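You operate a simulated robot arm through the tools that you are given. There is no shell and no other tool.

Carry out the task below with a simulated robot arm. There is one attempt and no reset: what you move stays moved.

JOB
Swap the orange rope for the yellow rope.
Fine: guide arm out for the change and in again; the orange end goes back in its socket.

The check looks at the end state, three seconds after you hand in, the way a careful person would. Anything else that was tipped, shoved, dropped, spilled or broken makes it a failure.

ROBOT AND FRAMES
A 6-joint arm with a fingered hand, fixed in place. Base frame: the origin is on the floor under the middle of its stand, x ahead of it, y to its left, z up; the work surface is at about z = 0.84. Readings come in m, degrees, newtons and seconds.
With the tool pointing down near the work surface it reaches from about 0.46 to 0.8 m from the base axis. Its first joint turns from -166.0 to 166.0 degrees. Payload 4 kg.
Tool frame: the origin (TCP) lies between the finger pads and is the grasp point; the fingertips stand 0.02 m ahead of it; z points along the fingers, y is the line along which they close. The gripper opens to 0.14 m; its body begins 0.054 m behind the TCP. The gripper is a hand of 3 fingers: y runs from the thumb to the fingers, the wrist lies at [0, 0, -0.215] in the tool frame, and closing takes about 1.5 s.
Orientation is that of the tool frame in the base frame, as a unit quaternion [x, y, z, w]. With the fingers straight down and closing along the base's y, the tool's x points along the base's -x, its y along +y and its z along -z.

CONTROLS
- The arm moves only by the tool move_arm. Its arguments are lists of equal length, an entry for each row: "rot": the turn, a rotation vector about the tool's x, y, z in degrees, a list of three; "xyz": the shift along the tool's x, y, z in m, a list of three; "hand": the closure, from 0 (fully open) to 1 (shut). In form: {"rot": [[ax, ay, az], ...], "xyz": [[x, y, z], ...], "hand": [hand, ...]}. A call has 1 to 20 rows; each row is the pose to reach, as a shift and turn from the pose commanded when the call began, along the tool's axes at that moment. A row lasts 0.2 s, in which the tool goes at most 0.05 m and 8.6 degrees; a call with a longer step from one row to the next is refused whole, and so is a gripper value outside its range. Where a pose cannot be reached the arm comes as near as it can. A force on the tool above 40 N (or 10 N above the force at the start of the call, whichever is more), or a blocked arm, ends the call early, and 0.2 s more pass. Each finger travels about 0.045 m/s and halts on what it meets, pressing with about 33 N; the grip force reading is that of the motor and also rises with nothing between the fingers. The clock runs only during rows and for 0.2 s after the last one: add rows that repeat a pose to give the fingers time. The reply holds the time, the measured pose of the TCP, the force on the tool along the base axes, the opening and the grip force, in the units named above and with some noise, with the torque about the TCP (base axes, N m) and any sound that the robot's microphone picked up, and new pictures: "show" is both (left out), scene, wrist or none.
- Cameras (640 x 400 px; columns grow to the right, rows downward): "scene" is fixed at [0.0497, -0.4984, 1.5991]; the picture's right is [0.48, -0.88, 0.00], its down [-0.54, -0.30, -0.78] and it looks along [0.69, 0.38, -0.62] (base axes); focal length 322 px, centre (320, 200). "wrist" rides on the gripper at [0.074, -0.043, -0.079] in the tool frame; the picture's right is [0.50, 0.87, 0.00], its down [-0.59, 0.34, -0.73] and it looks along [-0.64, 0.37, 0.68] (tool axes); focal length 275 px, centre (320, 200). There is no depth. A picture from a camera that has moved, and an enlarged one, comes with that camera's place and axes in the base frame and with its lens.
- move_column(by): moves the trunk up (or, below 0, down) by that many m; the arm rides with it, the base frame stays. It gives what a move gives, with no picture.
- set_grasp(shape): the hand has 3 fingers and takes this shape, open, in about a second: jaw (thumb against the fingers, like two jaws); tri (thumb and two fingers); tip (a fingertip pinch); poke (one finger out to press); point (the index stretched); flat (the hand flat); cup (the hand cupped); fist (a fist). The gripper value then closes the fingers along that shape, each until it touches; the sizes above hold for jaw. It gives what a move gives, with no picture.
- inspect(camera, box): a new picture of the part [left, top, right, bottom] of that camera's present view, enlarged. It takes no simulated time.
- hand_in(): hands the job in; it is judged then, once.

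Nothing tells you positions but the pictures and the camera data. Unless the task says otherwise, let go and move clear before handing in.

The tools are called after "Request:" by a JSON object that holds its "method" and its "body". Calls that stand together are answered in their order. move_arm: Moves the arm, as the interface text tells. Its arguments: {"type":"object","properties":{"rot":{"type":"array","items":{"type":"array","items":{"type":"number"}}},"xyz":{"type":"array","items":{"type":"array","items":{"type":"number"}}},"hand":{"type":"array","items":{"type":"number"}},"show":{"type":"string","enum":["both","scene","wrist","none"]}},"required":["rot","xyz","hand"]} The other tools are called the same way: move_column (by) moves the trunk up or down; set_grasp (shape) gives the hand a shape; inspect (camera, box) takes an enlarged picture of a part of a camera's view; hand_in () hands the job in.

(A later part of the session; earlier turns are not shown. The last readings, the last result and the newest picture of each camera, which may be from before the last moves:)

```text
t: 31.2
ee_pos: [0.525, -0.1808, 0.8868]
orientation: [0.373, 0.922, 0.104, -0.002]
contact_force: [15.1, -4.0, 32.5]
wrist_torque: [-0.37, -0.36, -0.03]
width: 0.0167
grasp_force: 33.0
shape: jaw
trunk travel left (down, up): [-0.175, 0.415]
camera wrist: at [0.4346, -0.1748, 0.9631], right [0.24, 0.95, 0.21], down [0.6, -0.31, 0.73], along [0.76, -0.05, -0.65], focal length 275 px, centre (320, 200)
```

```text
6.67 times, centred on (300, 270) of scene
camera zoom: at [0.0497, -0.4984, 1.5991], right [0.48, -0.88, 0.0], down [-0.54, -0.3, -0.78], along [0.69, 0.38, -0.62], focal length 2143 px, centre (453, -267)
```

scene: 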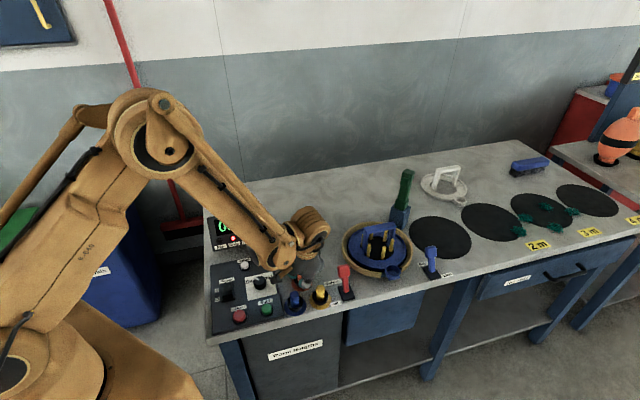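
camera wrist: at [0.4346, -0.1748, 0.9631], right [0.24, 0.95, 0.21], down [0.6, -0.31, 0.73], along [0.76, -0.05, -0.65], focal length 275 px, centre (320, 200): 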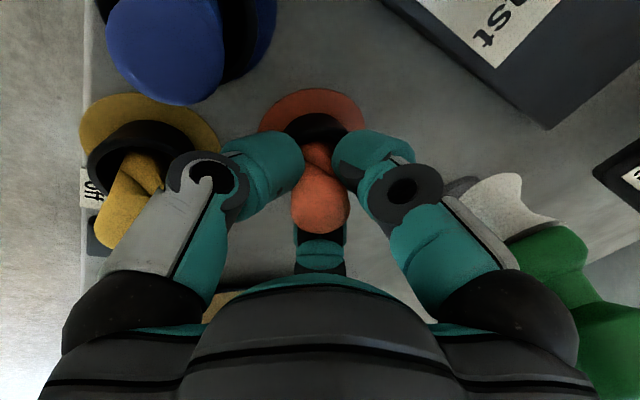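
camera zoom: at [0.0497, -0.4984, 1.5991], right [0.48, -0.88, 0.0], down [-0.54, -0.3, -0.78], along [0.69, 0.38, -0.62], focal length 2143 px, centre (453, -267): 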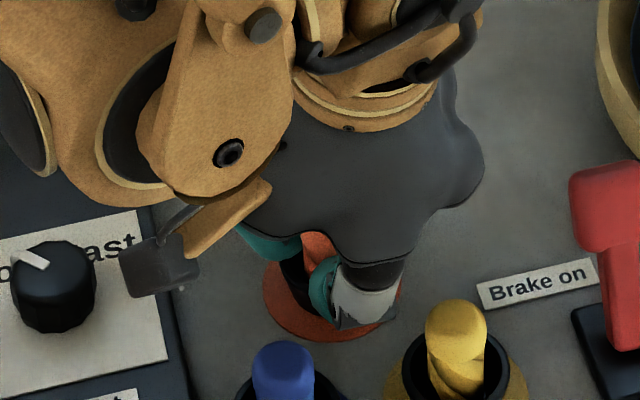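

The plug is down in the socket with the rope drawn in. I'll open the fingers just enough to release it.

Request:
{"method": "move_arm", "body": {"rot": [[0, 0, 0], [0, 0, 0], [0, 0, 0], [0, 0, 0], [0, 0, 0], [0, 0, 0]], "xyz": [[0, 0, 0], [0, 0, 0], [0, 0, 0], [0, 0, 0], [0, 0, 0], [0, 0, 0]], "hand": [0.85, 0.8, 0.75, 0.68, 0.62, 0.6]}}

Request:
{"method": "inspect", "body": {"camera": "wrist", "box": [190, 20, 450, 240]}}

Request:
{"method": "inspect", "body": {"camera": "scene", "box": [270, 240, 330, 300]}}

```text
t: 32.6
ee_pos: [0.5233, -0.1823, 0.8851]
orientation: [0.373, 0.922, 0.103, -0.003]
contact_force: [-0.1, 0.5, 0.9]
wrist_torque: [0.01, 0.01, -0.04]
width: 0.0557
grasp_force: 0.0
shape: jaw
trunk travel left (down, up): [-0.175, 0.415]
camera wrist: at [0.434, -0.1749, 0.9621], right [0.24, 0.95, 0.2], down [0.61, -0.31, 0.73], along [0.76, -0.05, -0.65], focal length 275 px, centre (320, 200)
```

scene: 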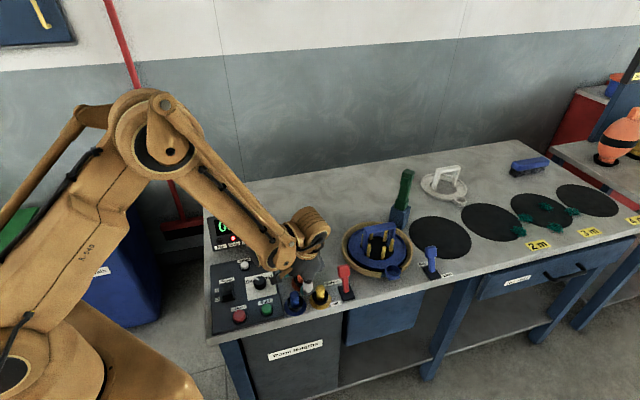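
wrist: 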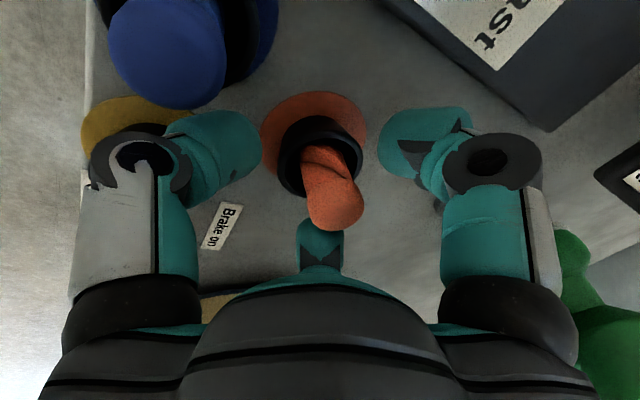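

```text
1.82 times, centred on (320, 130) of wrist
camera zoom: at [0.434, -0.1749, 0.9621], right [0.24, 0.95, 0.2], down [0.61, -0.31, 0.73], along [0.76, -0.05, -0.65], focal length 500 px, centre (320, 327)
```

zoom: 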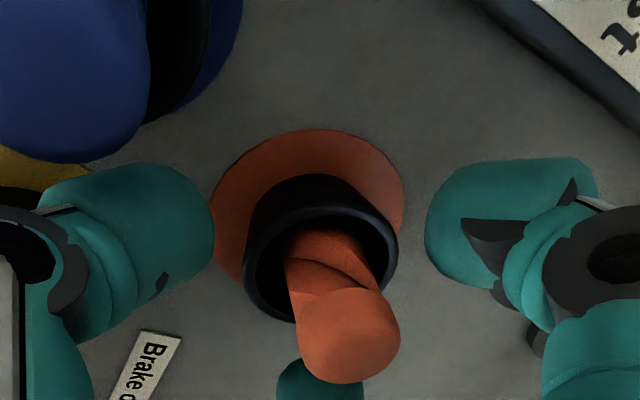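

```text
6.67 times, centred on (300, 270) of scene
camera zoom: at [0.0497, -0.4984, 1.5991], right [0.48, -0.88, 0.0], down [-0.54, -0.3, -0.78], along [0.69, 0.38, -0.62], focal length 2143 px, centre (453, -267)
```

zoom: 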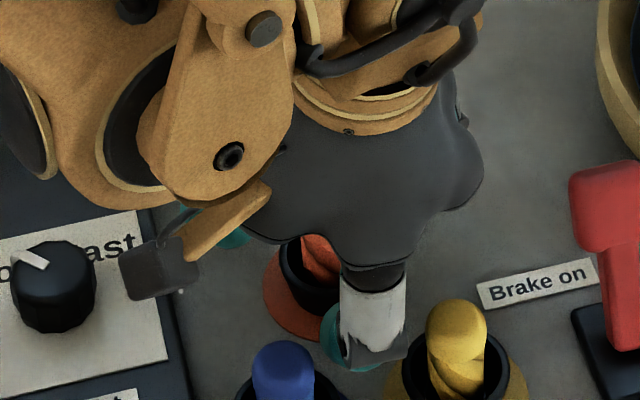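

The orange plug stands upright in its own socket. I'll raise the hand straight up and clear.

Request:
{"method": "move_arm", "body": {"rot": [[0, 0, 0], [0, 0, 0], [0, 0, 0], [0, 0, 0], [0, 0, 0]], "xyz": [[0.0013, 0.0028, -0.0147], [0.0026, 0.0056, -0.0293], [0.0048, 0.0103, -0.0537], [0.0082, 0.0178, -0.0928], [0.0117, 0.0252, -0.1319]], "hand": [0.6, 0.6, 0.6, 0.6, 0.6]}}

Request:
{"method": "inspect", "body": {"camera": "scene", "box": [230, 190, 370, 310]}}

Request:
{"method": "inspect", "body": {"camera": "wrist", "box": [60, 0, 420, 200]}}

```text
t: 33.9
ee_pos: [0.523, -0.1808, 1.0222]
orientation: [0.373, 0.922, 0.103, -0.003]
contact_force: [0.7, 0.2, -0.1]
wrist_torque: [-0.01, 0.02, -0.01]
width: 0.0559
grasp_force: 0.1
shape: jaw
trunk travel left (down, up): [-0.175, 0.415]
camera wrist: at [0.4332, -0.1744, 1.098], right [0.24, 0.95, 0.2], down [0.61, -0.31, 0.73], along [0.76, -0.05, -0.65], focal length 275 px, centre (320, 200)
```

scene: 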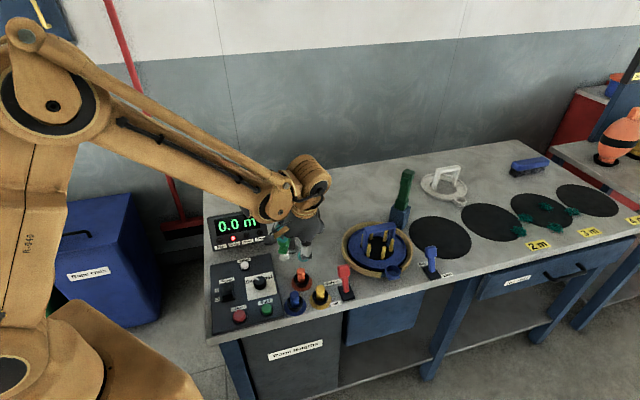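
wrist: 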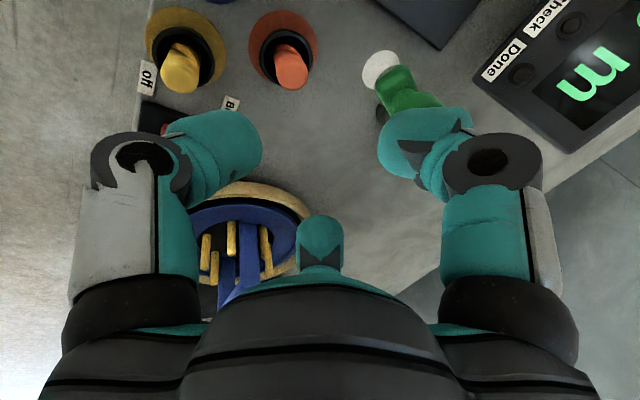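

```text
3.33 times, centred on (300, 250) of scene
camera zoom: at [0.0497, -0.4984, 1.5991], right [0.48, -0.88, 0.0], down [-0.54, -0.3, -0.78], along [0.69, 0.38, -0.62], focal length 1072 px, centre (387, 33)
```

zoom: 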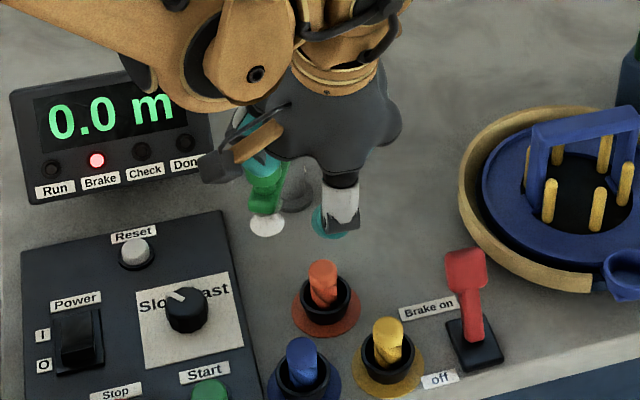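

```text
1.78 times, centred on (240, 100) of wrist
camera zoom: at [0.4332, -0.1744, 1.098], right [0.24, 0.95, 0.2], down [0.61, -0.31, 0.73], along [0.76, -0.05, -0.65], focal length 489 px, centre (462, 378)
```

zoom: 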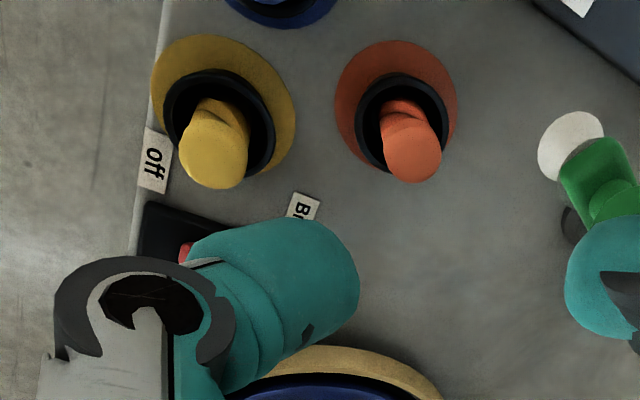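

Orange is home in its socket. Next I'll straighten the hand, move over the yellow plug, and turn so the three fingers fit between its neighbours (orange, blue and the brake lever).

Request:
{"method": "move_arm", "body": {"rot": [[3.6, -1.75, 0], [7.2, -3.5, 0], [10.8, -5.26, 0]], "xyz": [[-0.0102, -0.0197, -0.0064], [-0.0203, -0.0394, -0.0128], [-0.0305, -0.0591, -0.0192]], "hand": [0.5, 0.5, 0.5], "show": "none"}}

Request:
{"method": "move_arm", "body": {"rot": [[0, 0, 8], [0, 0, 16], [0, 0, 24], [0, 0, 32], [0, 0, 40], [0, 0, 48], [0, 0, 56], [0, 0, 61], [0, 0, 61]], "xyz": [[0, 0, 0], [0, 0, 0], [0, 0, 0], [0, 0, 0], [0, 0, 0], [0, 0, 0], [0, 0, 0], [0, 0, 0], [0, 0, 0]], "hand": [0.5, 0.5, 0.5, 0.5, 0.5, 0.5, 0.5, 0.5, 0.5]}}

Request:
{"method": "inspect", "body": {"camera": "wrist", "box": [220, 20, 420, 200]}}

Request:
{"method": "inspect", "body": {"camera": "scene", "box": [230, 190, 370, 310]}}

```text
t: 34.6
ee_pos: [0.5028, -0.2485, 1.0266]
orientation: [0.375, 0.927, -0.002, 0.003]
contact_force: [-0.1, 0.9, 0.8]
wrist_torque: [-0.04, 0.0, 0.01]
width: 0.0697
grasp_force: 0.0
shape: jaw
trunk travel left (down, up): [-0.175, 0.415]
```

```text
t: 36.6
ee_pos: [0.5036, -0.2465, 1.0256]
orientation: [0.794, 0.607, 0.001, 0.004]
contact_force: [-0.1, 0.5, 0.5]
wrist_torque: [0.0, 0.0, -0.01]
width: 0.0696
grasp_force: 0.1
shape: jaw
trunk travel left (down, up): [-0.175, 0.415]
camera wrist: at [0.4798, -0.1632, 1.1049], right [0.97, 0.26, 0.0], down [0.17, -0.65, 0.74], along [0.19, -0.71, -0.67], focal length 275 px, centre (320, 200)
```

scene: 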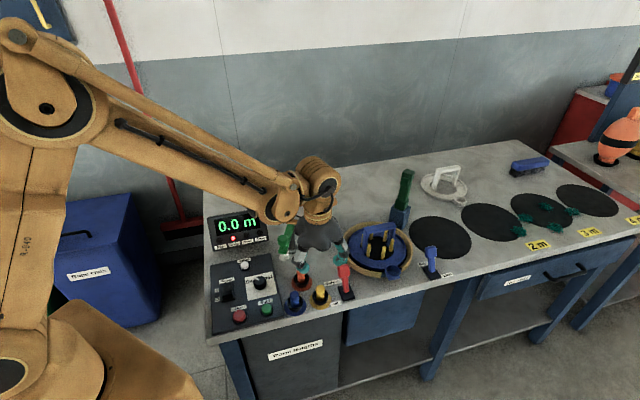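
wrist: 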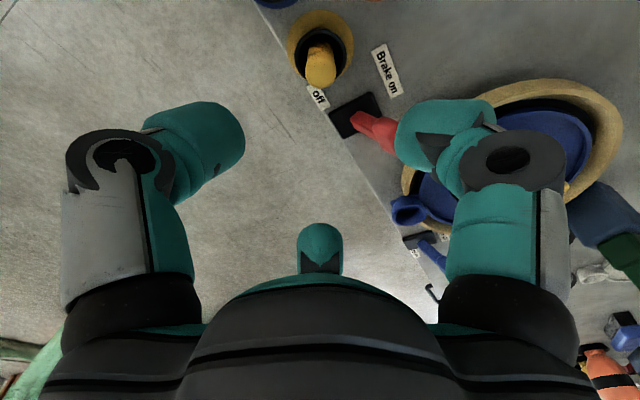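

```text
2.22 times, centred on (320, 110) of wrist
camera zoom: at [0.4798, -0.1632, 1.1049], right [0.97, 0.26, 0.0], down [0.17, -0.65, 0.74], along [0.19, -0.71, -0.67], focal length 612 px, centre (320, 400)
```

zoom: 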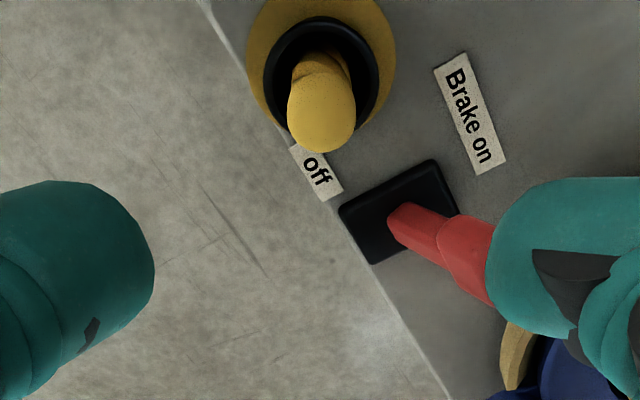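

```text
3.33 times, centred on (300, 250) of scene
camera zoom: at [0.0497, -0.4984, 1.5991], right [0.48, -0.88, 0.0], down [-0.54, -0.3, -0.78], along [0.69, 0.38, -0.62], focal length 1072 px, centre (387, 33)
```

zoom: 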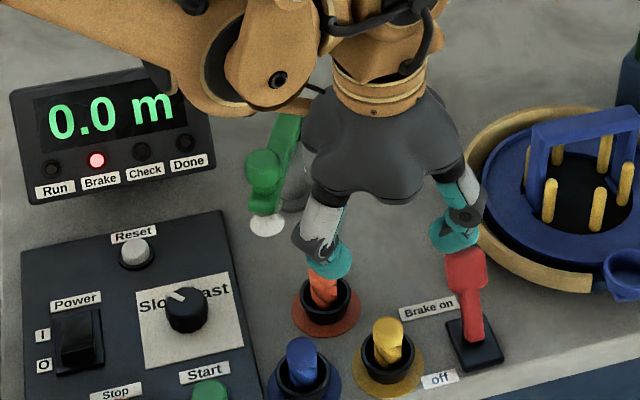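

Yellow's top comes out at about (0.504, -0.250, 0.892), roughly 3 mm to the -y side of the hand. I'll correct and come partway down to check clearance.

Request:
{"method": "move_arm", "body": {"rot": [[0, 0, 0], [0, 0, 0], [0, 0, 0], [0, 0, 0]], "xyz": [[-0.0029, 0.0008, 0.025], [-0.0029, 0.0008, 0.05], [-0.0029, 0.0008, 0.075], [-0.0029, 0.0008, 0.092]], "hand": [0.5, 0.5, 0.5, 0.5]}}

Request:
{"method": "inspect", "body": {"camera": "wrist", "box": [190, 20, 450, 240]}}

Request:
{"method": "inspect", "body": {"camera": "scene", "box": [270, 220, 370, 310]}}

```text
t: 37.6
ee_pos: [0.5031, -0.2504, 0.9342]
orientation: [0.794, 0.608, 0.001, 0.004]
contact_force: [-0.1, 0.2, 0.0]
wrist_torque: [0.0, 0.01, 0.0]
width: 0.0694
grasp_force: 0.2
shape: jaw
trunk travel left (down, up): [-0.175, 0.415]
camera wrist: at [0.4808, -0.1671, 1.013], right [0.97, 0.26, 0.0], down [0.17, -0.65, 0.74], along [0.19, -0.71, -0.67], focal length 275 px, centre (320, 200)
```

scene: 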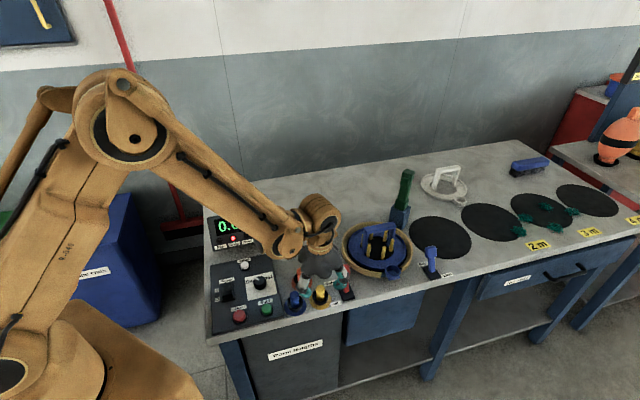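
wrist: 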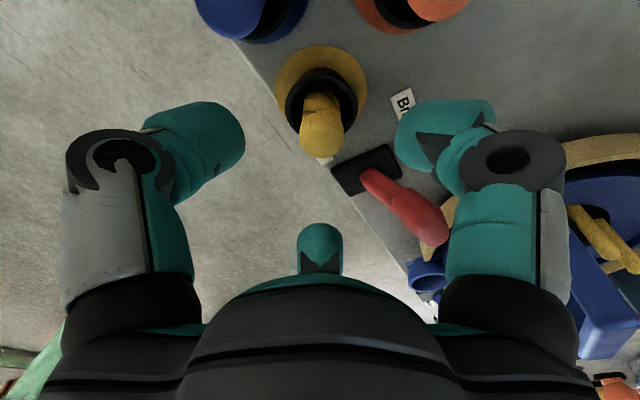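

```text
1.82 times, centred on (320, 130) of wrist
camera zoom: at [0.4808, -0.1671, 1.013], right [0.97, 0.26, 0.0], down [0.17, -0.65, 0.74], along [0.19, -0.71, -0.67], focal length 500 px, centre (320, 327)
```

zoom: 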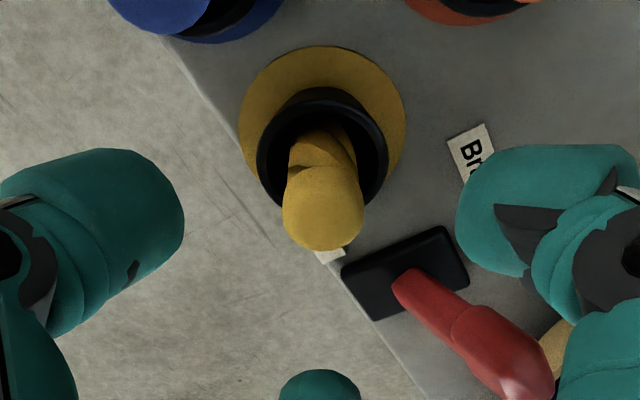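

```text
4.44 times, centred on (320, 265) of scene
camera zoom: at [0.0497, -0.4984, 1.5991], right [0.48, -0.88, 0.0], down [-0.54, -0.3, -0.78], along [0.69, 0.38, -0.62], focal length 1429 px, centre (320, -89)
```

zoom: 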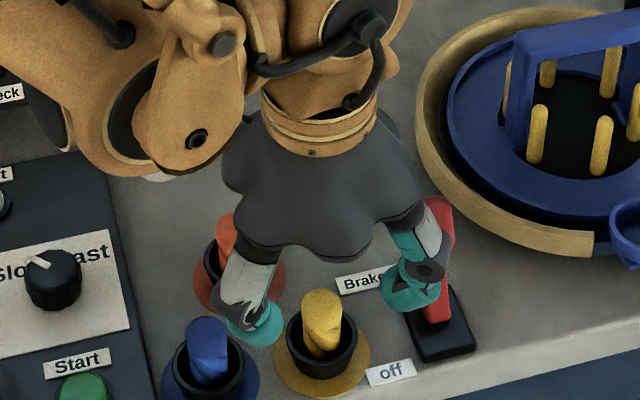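

Alignment is within about 1 mm and the fingers clear the lever and the other plugs. Now I'll lower to grasp depth.

Request:
{"method": "move_arm", "body": {"rot": [[0, 0, 0], [0, 0, 0], [0, 0, 0]], "xyz": [[0, 0.0005, 0.016], [0, 0.0005, 0.032], [0, 0.0005, 0.046]], "hand": [0.5, 0.5, 0.5]}}

Request:
{"method": "inspect", "body": {"camera": "wrist", "box": [190, 20, 450, 240]}}

Request:
{"method": "inspect", "body": {"camera": "scene", "box": [270, 220, 370, 310]}}

```text
t: 38.5
ee_pos: [0.5033, -0.2507, 0.8867]
orientation: [0.794, 0.608, 0.001, 0.004]
contact_force: [-0.4, -0.1, 0.4]
wrist_torque: [0.01, -0.01, 0.01]
width: 0.0695
grasp_force: 0.0
shape: jaw
trunk travel left (down, up): [-0.175, 0.415]
camera wrist: at [0.4809, -0.1671, 0.9673], right [0.97, 0.26, 0.0], down [0.17, -0.65, 0.74], along [0.19, -0.71, -0.67], focal length 275 px, centre (320, 200)
```

scene: 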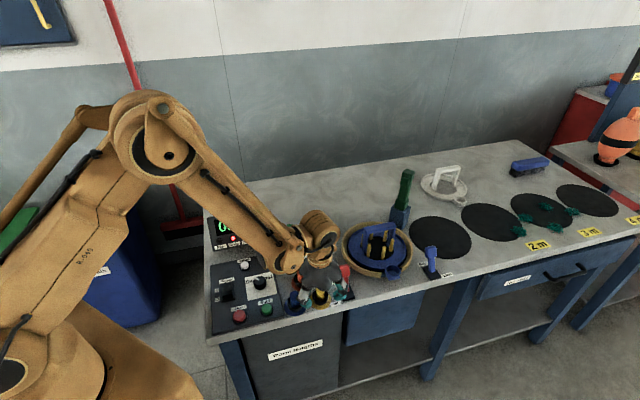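
wrist: 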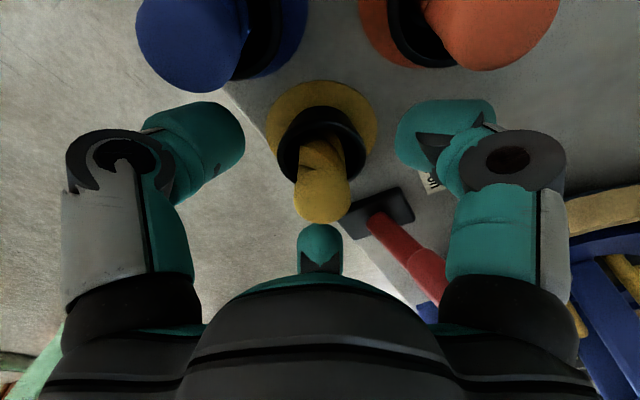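

```text
1.82 times, centred on (320, 130) of wrist
camera zoom: at [0.4809, -0.1671, 0.9673], right [0.97, 0.26, 0.0], down [0.17, -0.65, 0.74], along [0.19, -0.71, -0.67], focal length 500 px, centre (320, 327)
```

zoom: 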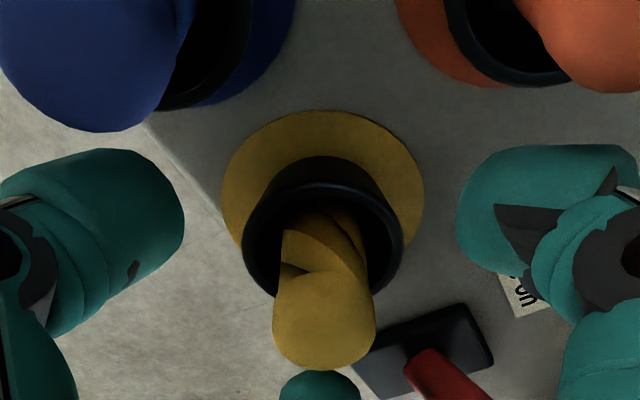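

```text
4.44 times, centred on (320, 265) of scene
camera zoom: at [0.0497, -0.4984, 1.5991], right [0.48, -0.88, 0.0], down [-0.54, -0.3, -0.78], along [0.69, 0.38, -0.62], focal length 1429 px, centre (320, -89)
```

zoom: 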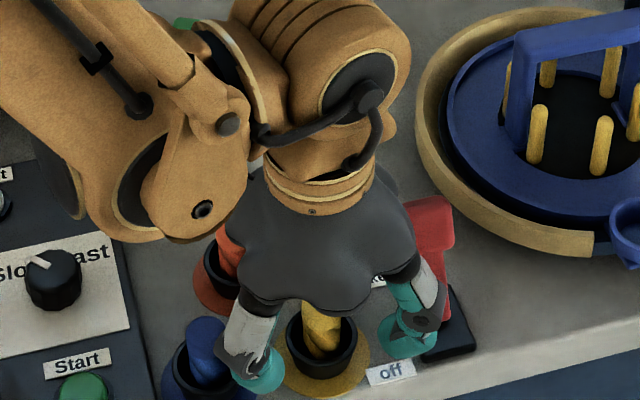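

The plug is centred between the fingers. I'm closing on the yellow plug.

Request:
{"method": "move_arm", "body": {"rot": [[0, 0, 0], [0, 0, 0], [0, 0, 0], [0, 0, 0], [0, 0, 0], [0, 0, 0], [0, 0, 0]], "xyz": [[0, 0, 0], [0, 0, 0], [0, 0, 0], [0, 0, 0], [0, 0, 0], [0, 0, 0], [0, 0, 0]], "hand": [0.6, 0.7, 0.8, 0.85, 0.9, 0.9, 0.9]}}

Request:
{"method": "inspect", "body": {"camera": "wrist", "box": [190, 20, 450, 240]}}

```text
t: 40.0
ee_pos: [0.5041, -0.2499, 0.8883]
orientation: [0.794, 0.608, 0.001, 0.004]
contact_force: [0.1, 0.1, -0.2]
wrist_torque: [-0.03, 0.0, 0.0]
width: 0.019
grasp_force: 32.8
shape: jaw
trunk travel left (down, up): [-0.175, 0.415]
camera wrist: at [0.4808, -0.1671, 0.9675], right [0.97, 0.26, 0.0], down [0.17, -0.65, 0.74], along [0.19, -0.71, -0.67], focal length 275 px, centre (320, 200)
```

scene: 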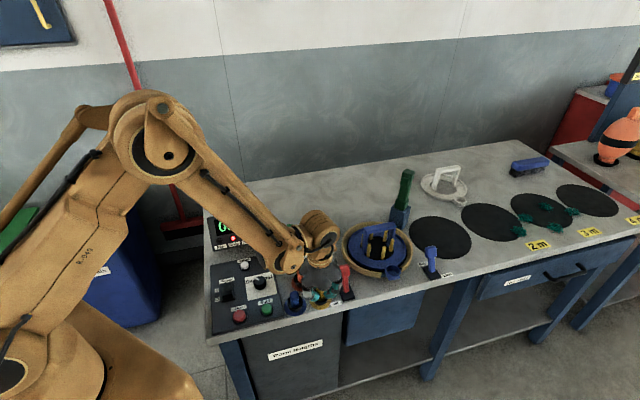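
wrist: 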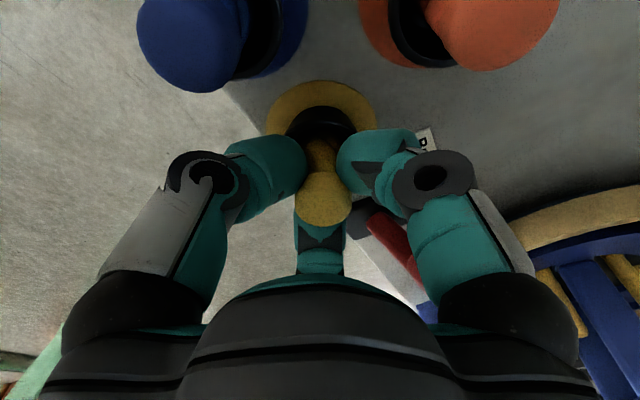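

```text
1.82 times, centred on (320, 130) of wrist
camera zoom: at [0.4808, -0.1671, 0.9675], right [0.97, 0.26, 0.0], down [0.17, -0.65, 0.74], along [0.19, -0.71, -0.67], focal length 500 px, centre (320, 327)
```

zoom: 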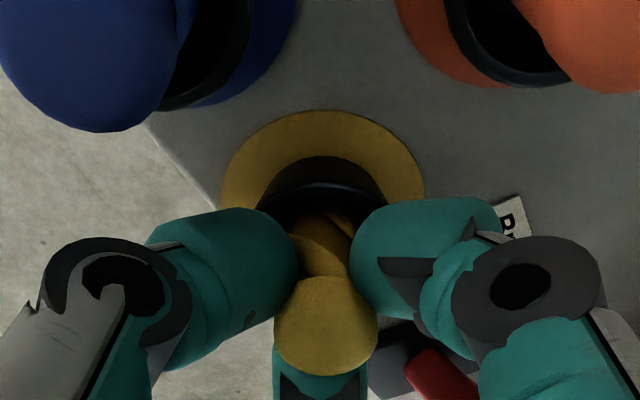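

The grip is good with no side load. I'll lift the yellow plug straight out.

Request:
{"method": "move_arm", "body": {"rot": [[0, 0, 0], [0, 0, 0], [0, 0, 0], [0, 0, 0], [0, 0, 0]], "xyz": [[0, 0, -0.02], [0, 0, -0.045], [0, 0, -0.08], [0, 0, -0.115], [0, 0, -0.15]], "hand": [0.9, 0.9, 0.9, 0.9, 0.9]}}

Request:
{"method": "inspect", "body": {"camera": "wrist", "box": [190, 20, 450, 240]}}

Request:
{"method": "inspect", "body": {"camera": "scene", "box": [270, 190, 370, 310]}}

```text
t: 41.2
ee_pos: [0.5037, -0.2507, 1.0397]
orientation: [0.794, 0.608, 0.001, 0.003]
contact_force: [0.9, 0.1, -0.7]
wrist_torque: [0.01, 0.02, 0.03]
width: 0.0192
grasp_force: 32.9
shape: jaw
trunk travel left (down, up): [-0.175, 0.415]
camera wrist: at [0.4799, -0.1665, 1.1182], right [0.97, 0.26, 0.0], down [0.17, -0.65, 0.74], along [0.19, -0.71, -0.67], focal length 275 px, centre (320, 200)
```

scene: 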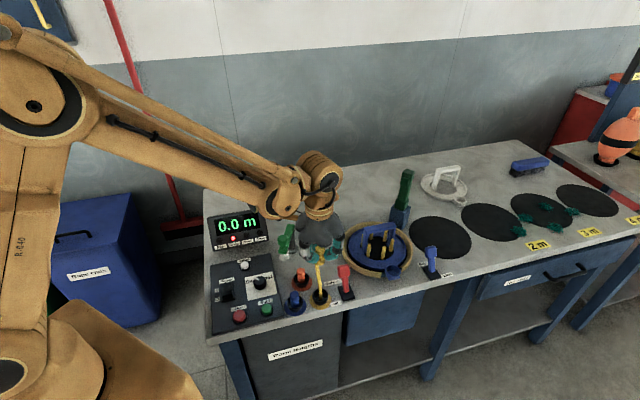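
wrist: 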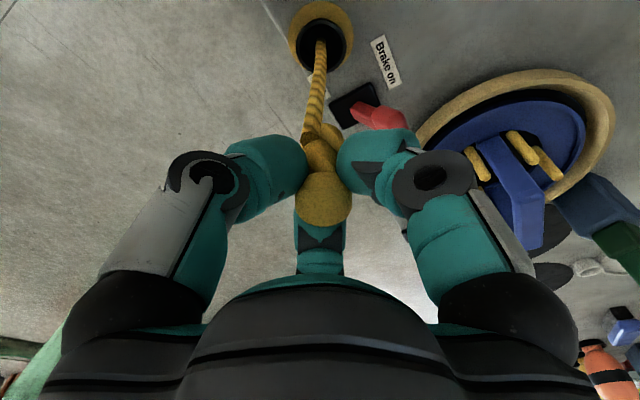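

```text
1.82 times, centred on (320, 130) of wrist
camera zoom: at [0.4799, -0.1665, 1.1182], right [0.97, 0.26, 0.0], down [0.17, -0.65, 0.74], along [0.19, -0.71, -0.67], focal length 500 px, centre (320, 327)
```

zoom: 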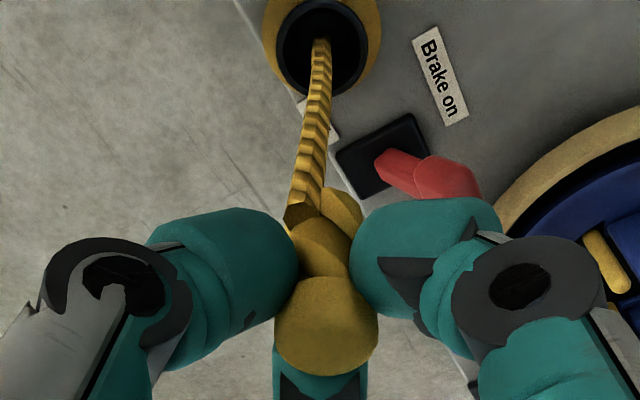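

```text
3.33 times, centred on (320, 250) of scene
camera zoom: at [0.0497, -0.4984, 1.5991], right [0.48, -0.88, 0.0], down [-0.54, -0.3, -0.78], along [0.69, 0.38, -0.62], focal length 1072 px, centre (320, 33)
```

zoom: 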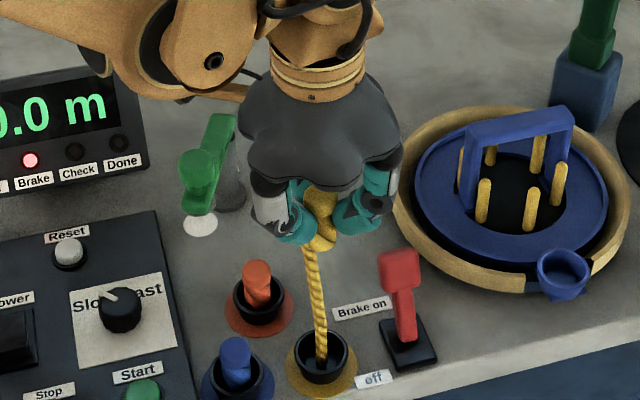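

Yellow is out. I'll carry it over the cup at about (0.6625, -0.3965), turning the hand so the fingers fit between the pegs and the pegs lever.

Request:
{"method": "move_arm", "body": {"rot": [[0, 0, -6.1], [0, 0, -12.3], [0, 0, -18.4], [0, 0, -24.6], [0, 0, -30.7], [0, 0, -36.9], [0, 0, -43], [0, 0, -43]], "xyz": [[-0.0142, 0.0273, 0], [-0.0285, 0.0546, 0], [-0.0427, 0.0819, 0], [-0.057, 0.1093, 0], [-0.0712, 0.1366, 0], [-0.0855, 0.1639, 0.0], [-0.0997, 0.1912, 0.005], [-0.0997, 0.1912, 0.005]], "hand": [0.9, 0.9, 0.9, 0.9, 0.9, 0.9, 0.9, 0.9]}}

Request:
{"method": "inspect", "body": {"camera": "wrist", "box": [190, 0, 450, 220]}}

Request:
{"method": "inspect", "body": {"camera": "scene", "box": [300, 190, 440, 310]}}

```text
t: 43.0
ee_pos: [0.6611, -0.3973, 1.0351]
orientation: [0.515, 0.857, 0.0, 0.002]
contact_force: [0.4, 0.6, -0.1]
wrist_torque: [0.0, 0.01, 0.03]
width: 0.0188
grasp_force: 32.9
shape: jaw
trunk travel left (down, up): [-0.175, 0.415]
camera wrist: at [0.5881, -0.3508, 1.1135], right [0.53, 0.85, 0.0], down [0.57, -0.36, 0.74], along [0.63, -0.39, -0.67], focal length 275 px, centre (320, 200)
```

scene: 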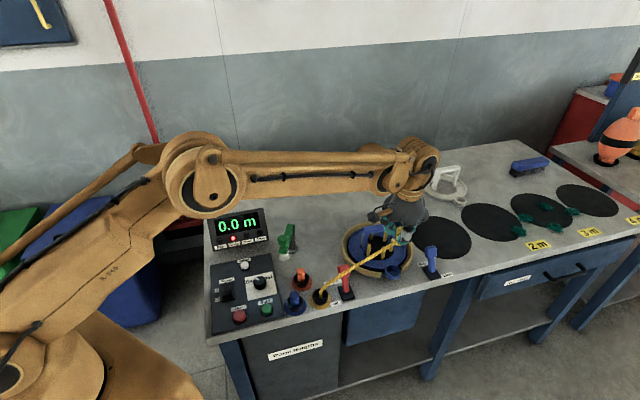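
wrist: 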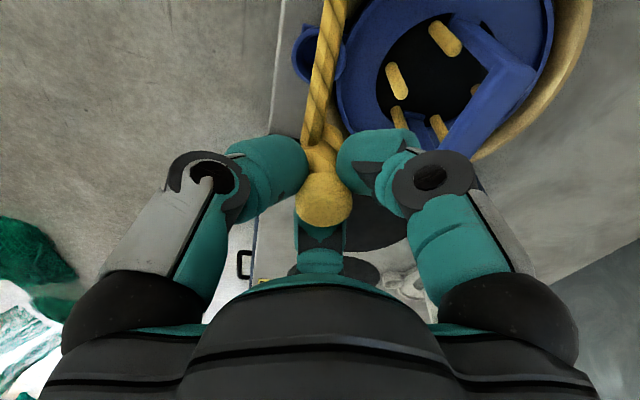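

```text
1.82 times, centred on (320, 110) of wrist
camera zoom: at [0.5881, -0.3508, 1.1135], right [0.53, 0.85, 0.0], down [0.57, -0.36, 0.74], along [0.63, -0.39, -0.67], focal length 500 px, centre (320, 364)
```

zoom: 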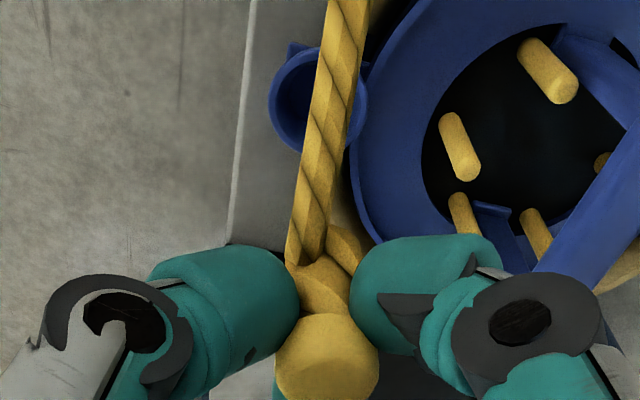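

```text
3.33 times, centred on (370, 250) of scene
camera zoom: at [0.0497, -0.4984, 1.5991], right [0.48, -0.88, 0.0], down [-0.54, -0.3, -0.78], along [0.69, 0.38, -0.62], focal length 1072 px, centre (153, 33)
```

zoom: 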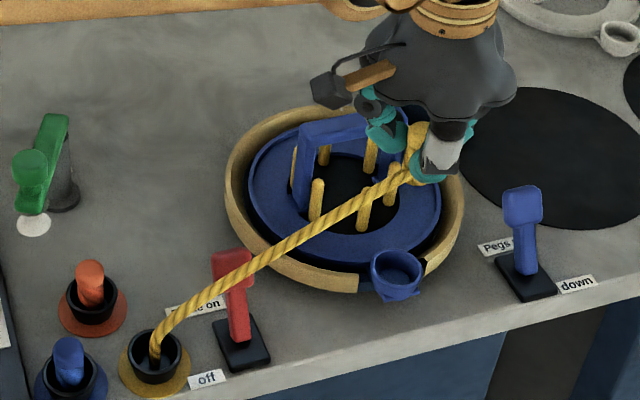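

The cup sits about 3-4 mm toward -x from the hand. I'll correct for that and lower in stages.

Request:
{"method": "move_arm", "body": {"rot": [[0, 0, 0], [0, 0, 0], [0, 0, 0], [0, 0, 0]], "xyz": [[0.0003, -0.0038, 0.02], [0.0003, -0.0038, 0.045], [0.0003, -0.0038, 0.068], [0.0003, -0.0038, 0.088]], "hand": [0.9, 0.9, 0.9, 0.9]}}

Request:
{"method": "inspect", "body": {"camera": "wrist", "box": [220, 60, 420, 240]}}

Request:
{"method": "inspect", "body": {"camera": "scene", "box": [350, 210, 440, 290]}}

```text
t: 44.0
ee_pos: [0.6598, -0.3985, 0.9468]
orientation: [0.516, 0.857, 0.001, 0.003]
contact_force: [0.4, -0.3, 0.2]
wrist_torque: [-0.01, 0.02, -0.02]
width: 0.0188
grasp_force: 33.2
shape: jaw
trunk travel left (down, up): [-0.175, 0.415]
camera wrist: at [0.5857, -0.352, 1.0252], right [0.53, 0.85, 0.0], down [0.57, -0.36, 0.74], along [0.63, -0.39, -0.67], focal length 275 px, centre (320, 200)
```

scene: 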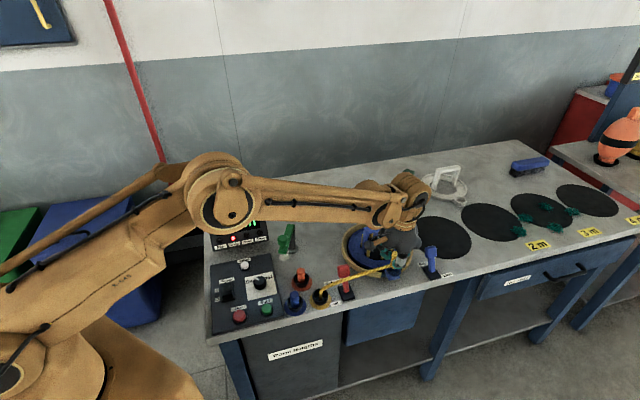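
wrist: 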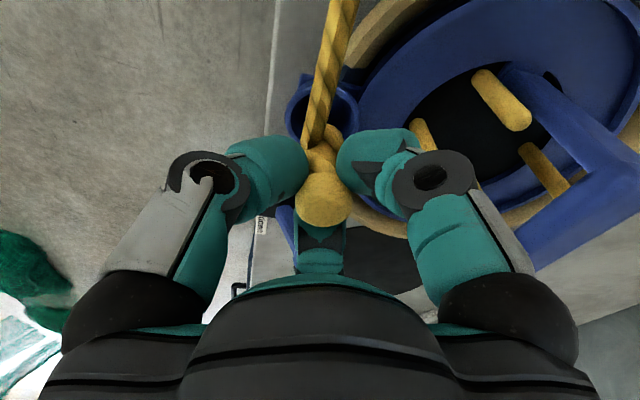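

```text
2.22 times, centred on (320, 150) of wrist
camera zoom: at [0.5857, -0.352, 1.0252], right [0.53, 0.85, 0.0], down [0.57, -0.36, 0.74], along [0.63, -0.39, -0.67], focal length 612 px, centre (320, 311)
```

zoom: 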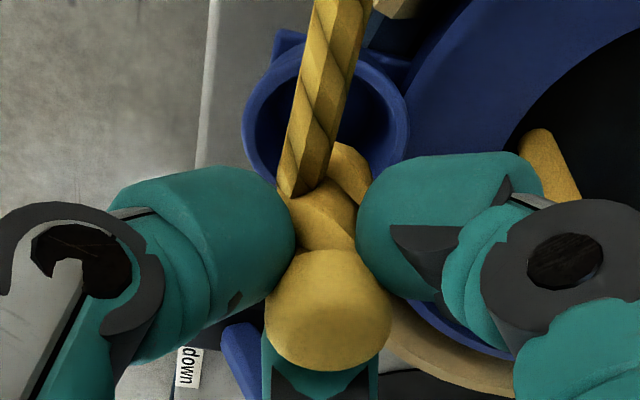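

```text
5.00 times, centred on (395, 250) of scene
camera zoom: at [0.0497, -0.4984, 1.5991], right [0.48, -0.88, 0.0], down [-0.54, -0.3, -0.78], along [0.69, 0.38, -0.62], focal length 1608 px, centre (-55, -50)
```

zoom: 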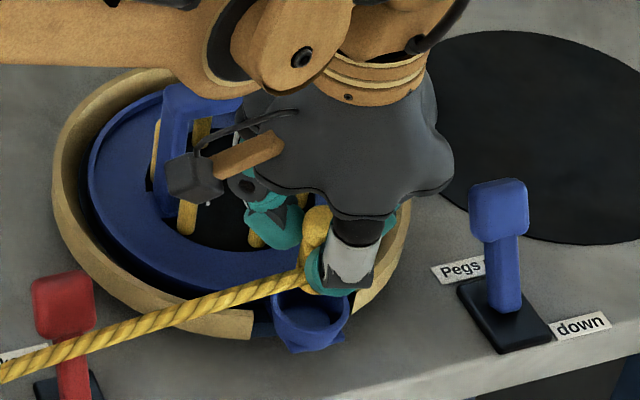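

The alignment is within tolerance, so I'll lower the plug into the cup in small steps.

Request:
{"method": "move_arm", "body": {"rot": [[0, 0, 0], [0, 0, 0], [0, 0, 0], [0, 0, 0], [0, 0, 0]], "xyz": [[0.0014, -0.0004, 0.008], [0.0014, -0.0004, 0.016], [0.0014, -0.0004, 0.024], [0.0014, -0.0004, 0.031], [0.0014, -0.0004, 0.037]], "hand": [0.9, 0.9, 0.9, 0.9, 0.9]}}

Request:
{"method": "inspect", "body": {"camera": "wrist", "box": [220, 60, 420, 240]}}

Request:
{"method": "inspect", "body": {"camera": "scene", "box": [350, 210, 440, 290]}}

```text
t: 45.2
ee_pos: [0.6582, -0.3957, 0.9104]
orientation: [0.516, 0.857, 0.0, 0.004]
contact_force: [2.0, -1.5, 12.0]
wrist_torque: [0.03, -0.08, -0.02]
width: 0.0191
grasp_force: 32.9
shape: jaw
trunk travel left (down, up): [-0.175, 0.415]
camera wrist: at [0.5842, -0.3503, 0.989], right [0.53, 0.85, 0.0], down [0.57, -0.36, 0.74], along [0.63, -0.39, -0.67], focal length 275 px, centre (320, 200)
```

scene: 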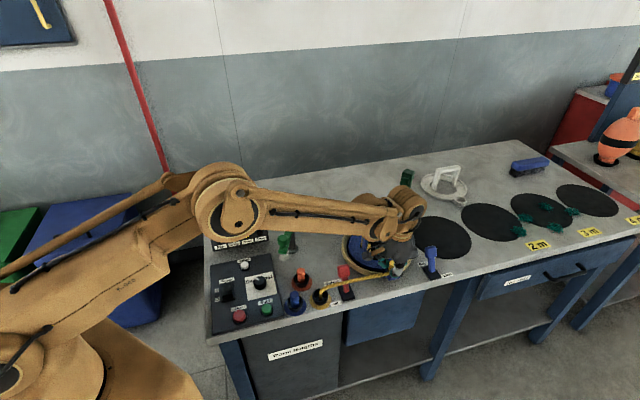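
wrist: 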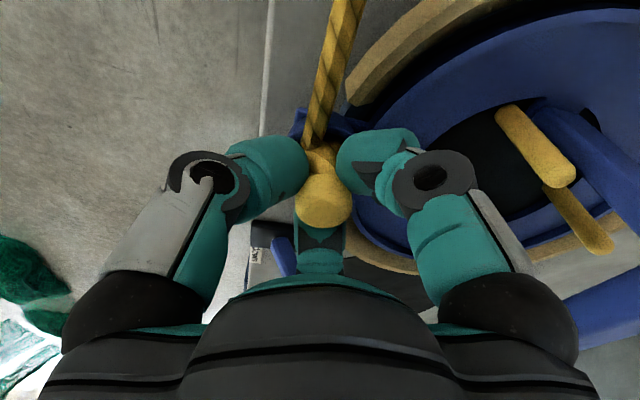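

```text
2.22 times, centred on (320, 150) of wrist
camera zoom: at [0.5842, -0.3503, 0.989], right [0.53, 0.85, 0.0], down [0.57, -0.36, 0.74], along [0.63, -0.39, -0.67], focal length 612 px, centre (320, 311)
```

zoom: 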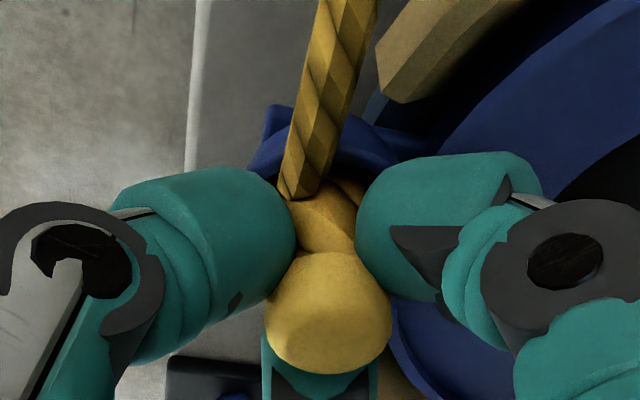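

```text
5.00 times, centred on (395, 250) of scene
camera zoom: at [0.0497, -0.4984, 1.5991], right [0.48, -0.88, 0.0], down [-0.54, -0.3, -0.78], along [0.69, 0.38, -0.62], focal length 1608 px, centre (-55, -50)
```

zoom: 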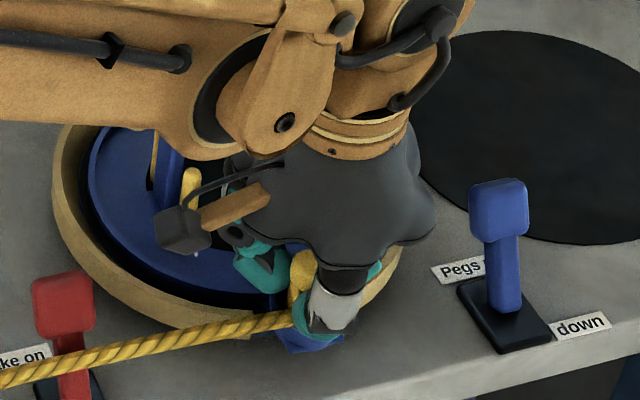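

There's light contact at exactly the expected seating height. I'll open the fingers to release.

Request:
{"method": "move_arm", "body": {"rot": [[0, 0, 0], [0, 0, 0], [0, 0, 0], [0, 0, 0], [0, 0, 0], [0, 0, 0]], "xyz": [[0, 0, 0], [0, 0, 0], [0, 0, 0], [0, 0, 0], [0, 0, 0], [0, 0, 0]], "hand": [0.85, 0.8, 0.72, 0.65, 0.58, 0.55]}}

Request:
{"method": "inspect", "body": {"camera": "wrist", "box": [220, 60, 420, 240]}}

Request:
{"method": "inspect", "body": {"camera": "scene", "box": [350, 210, 440, 290]}}

```text
t: 46.6
ee_pos: [0.6586, -0.3963, 0.9094]
orientation: [0.516, 0.857, -0.001, 0.003]
contact_force: [-0.1, -0.2, 0.5]
wrist_torque: [0.02, 0.01, -0.02]
width: 0.0624
grasp_force: 0.0
shape: jaw
trunk travel left (down, up): [-0.175, 0.415]
camera wrist: at [0.5847, -0.3506, 0.988], right [0.53, 0.85, 0.0], down [0.57, -0.36, 0.74], along [0.63, -0.39, -0.67], focal length 275 px, centre (320, 200)
```

scene: 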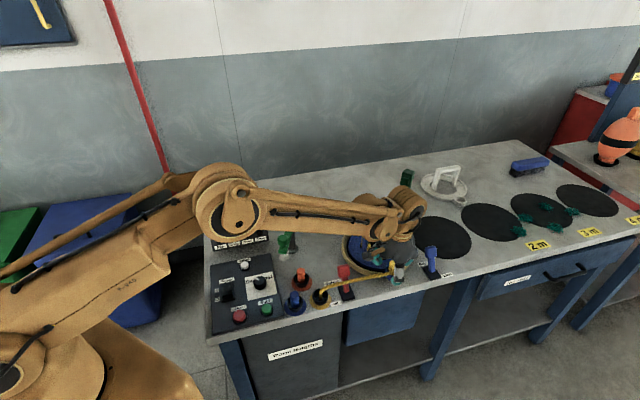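
wrist: 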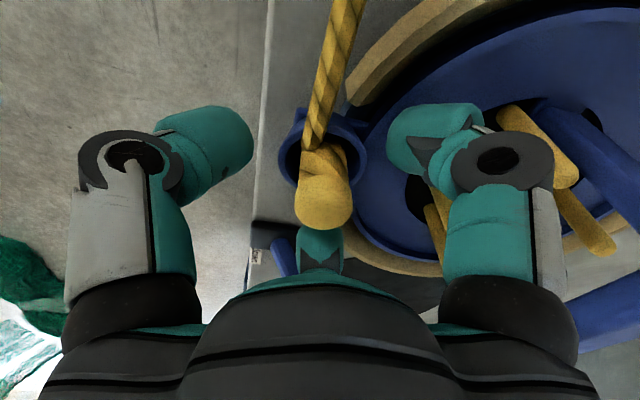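

```text
2.22 times, centred on (320, 150) of wrist
camera zoom: at [0.5847, -0.3506, 0.988], right [0.53, 0.85, 0.0], down [0.57, -0.36, 0.74], along [0.63, -0.39, -0.67], focal length 612 px, centre (320, 311)
```

zoom: 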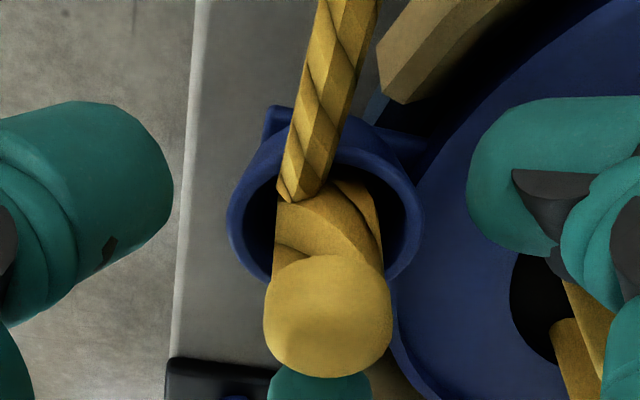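

```text
5.00 times, centred on (395, 250) of scene
camera zoom: at [0.0497, -0.4984, 1.5991], right [0.48, -0.88, 0.0], down [-0.54, -0.3, -0.78], along [0.69, 0.38, -0.62], focal length 1608 px, centre (-55, -50)
```

zoom: 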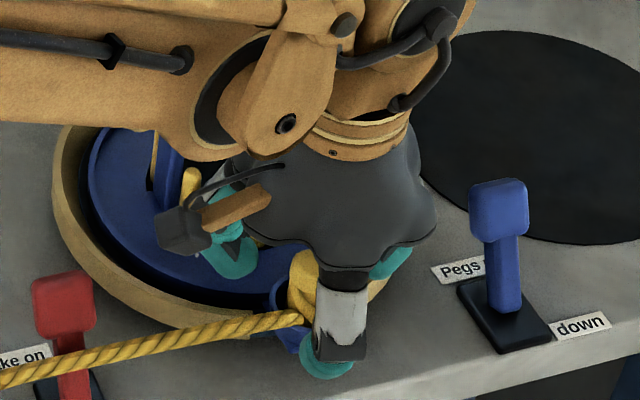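

The yellow plug stands upright in the cup. I'll rise clear and check the display and the brake lever.

Request:
{"method": "move_arm", "body": {"rot": [[0, 0, 0], [0, 0, 0], [0, 0, 0], [0, 0, 0], [0, 0, 0]], "xyz": [[0, 0, -0.015], [0, 0, -0.035], [0, 0, -0.07], [0, 0, -0.11], [0, 0, -0.15]], "hand": [0.55, 0.55, 0.55, 0.5, 0.4]}}

Request:
{"method": "inspect", "body": {"camera": "scene", "box": [200, 190, 420, 320]}}

Request:
{"method": "inspect", "body": {"camera": "scene", "box": [310, 230, 430, 310]}}

```text
t: 47.9
ee_pos: [0.6568, -0.3956, 1.0605]
orientation: [0.516, 0.856, -0.001, 0.004]
contact_force: [0.7, -0.2, 0.6]
wrist_torque: [0.03, 0.03, -0.02]
width: 0.0836
grasp_force: 0.1
shape: jaw
trunk travel left (down, up): [-0.175, 0.415]
camera wrist: at [0.5836, -0.3496, 1.139], right [0.53, 0.85, 0.0], down [0.57, -0.36, 0.74], along [0.63, -0.39, -0.67], focal length 275 px, centre (320, 200)
```

scene: 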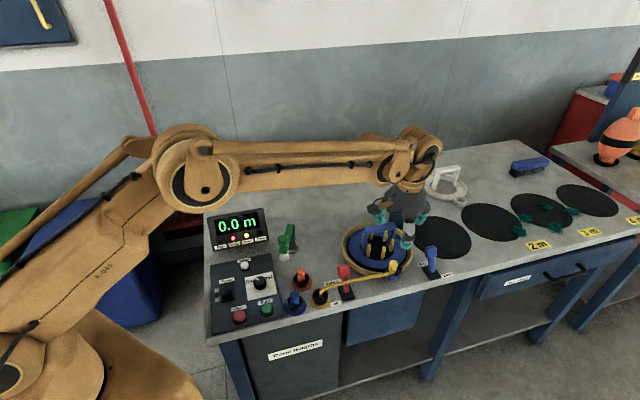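
wrist: 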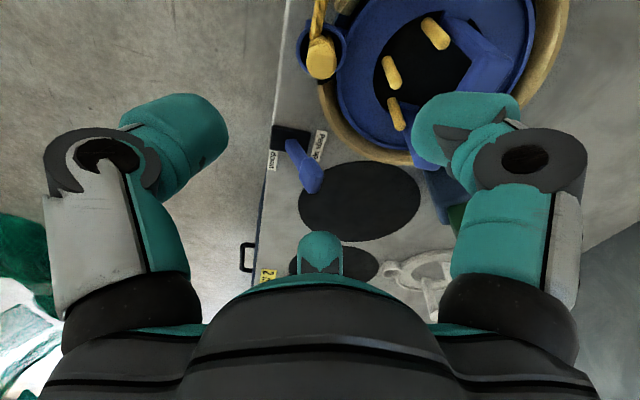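

```text
2.91 times, centred on (310, 255) of scene
camera zoom: at [0.0497, -0.4984, 1.5991], right [0.48, -0.88, 0.0], down [-0.54, -0.3, -0.78], along [0.69, 0.38, -0.62], focal length 935 px, centre (349, 40)
```

zoom: 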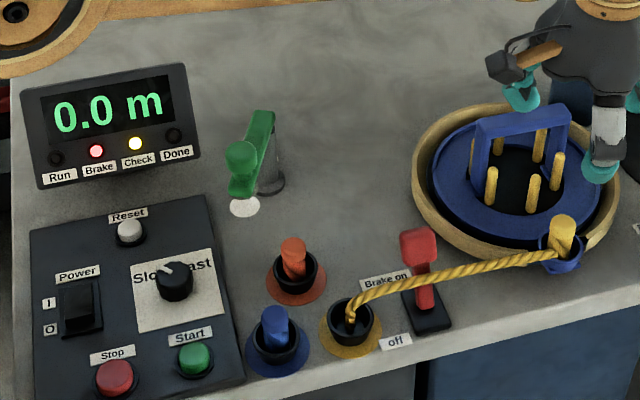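

```text
5.00 times, centred on (370, 270) of scene
camera zoom: at [0.0497, -0.4984, 1.5991], right [0.48, -0.88, 0.0], down [-0.54, -0.3, -0.78], along [0.69, 0.38, -0.62], focal length 1608 px, centre (70, -150)
```

zoom: 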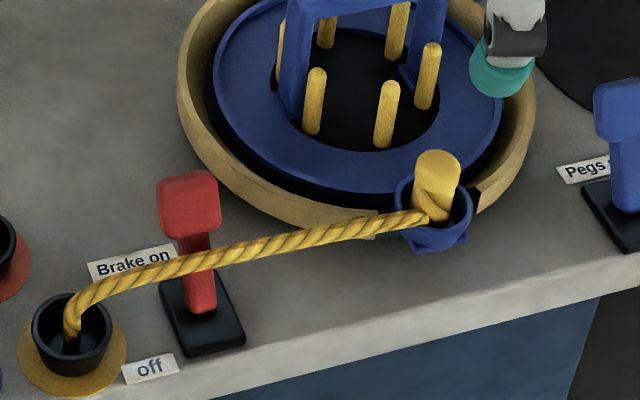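

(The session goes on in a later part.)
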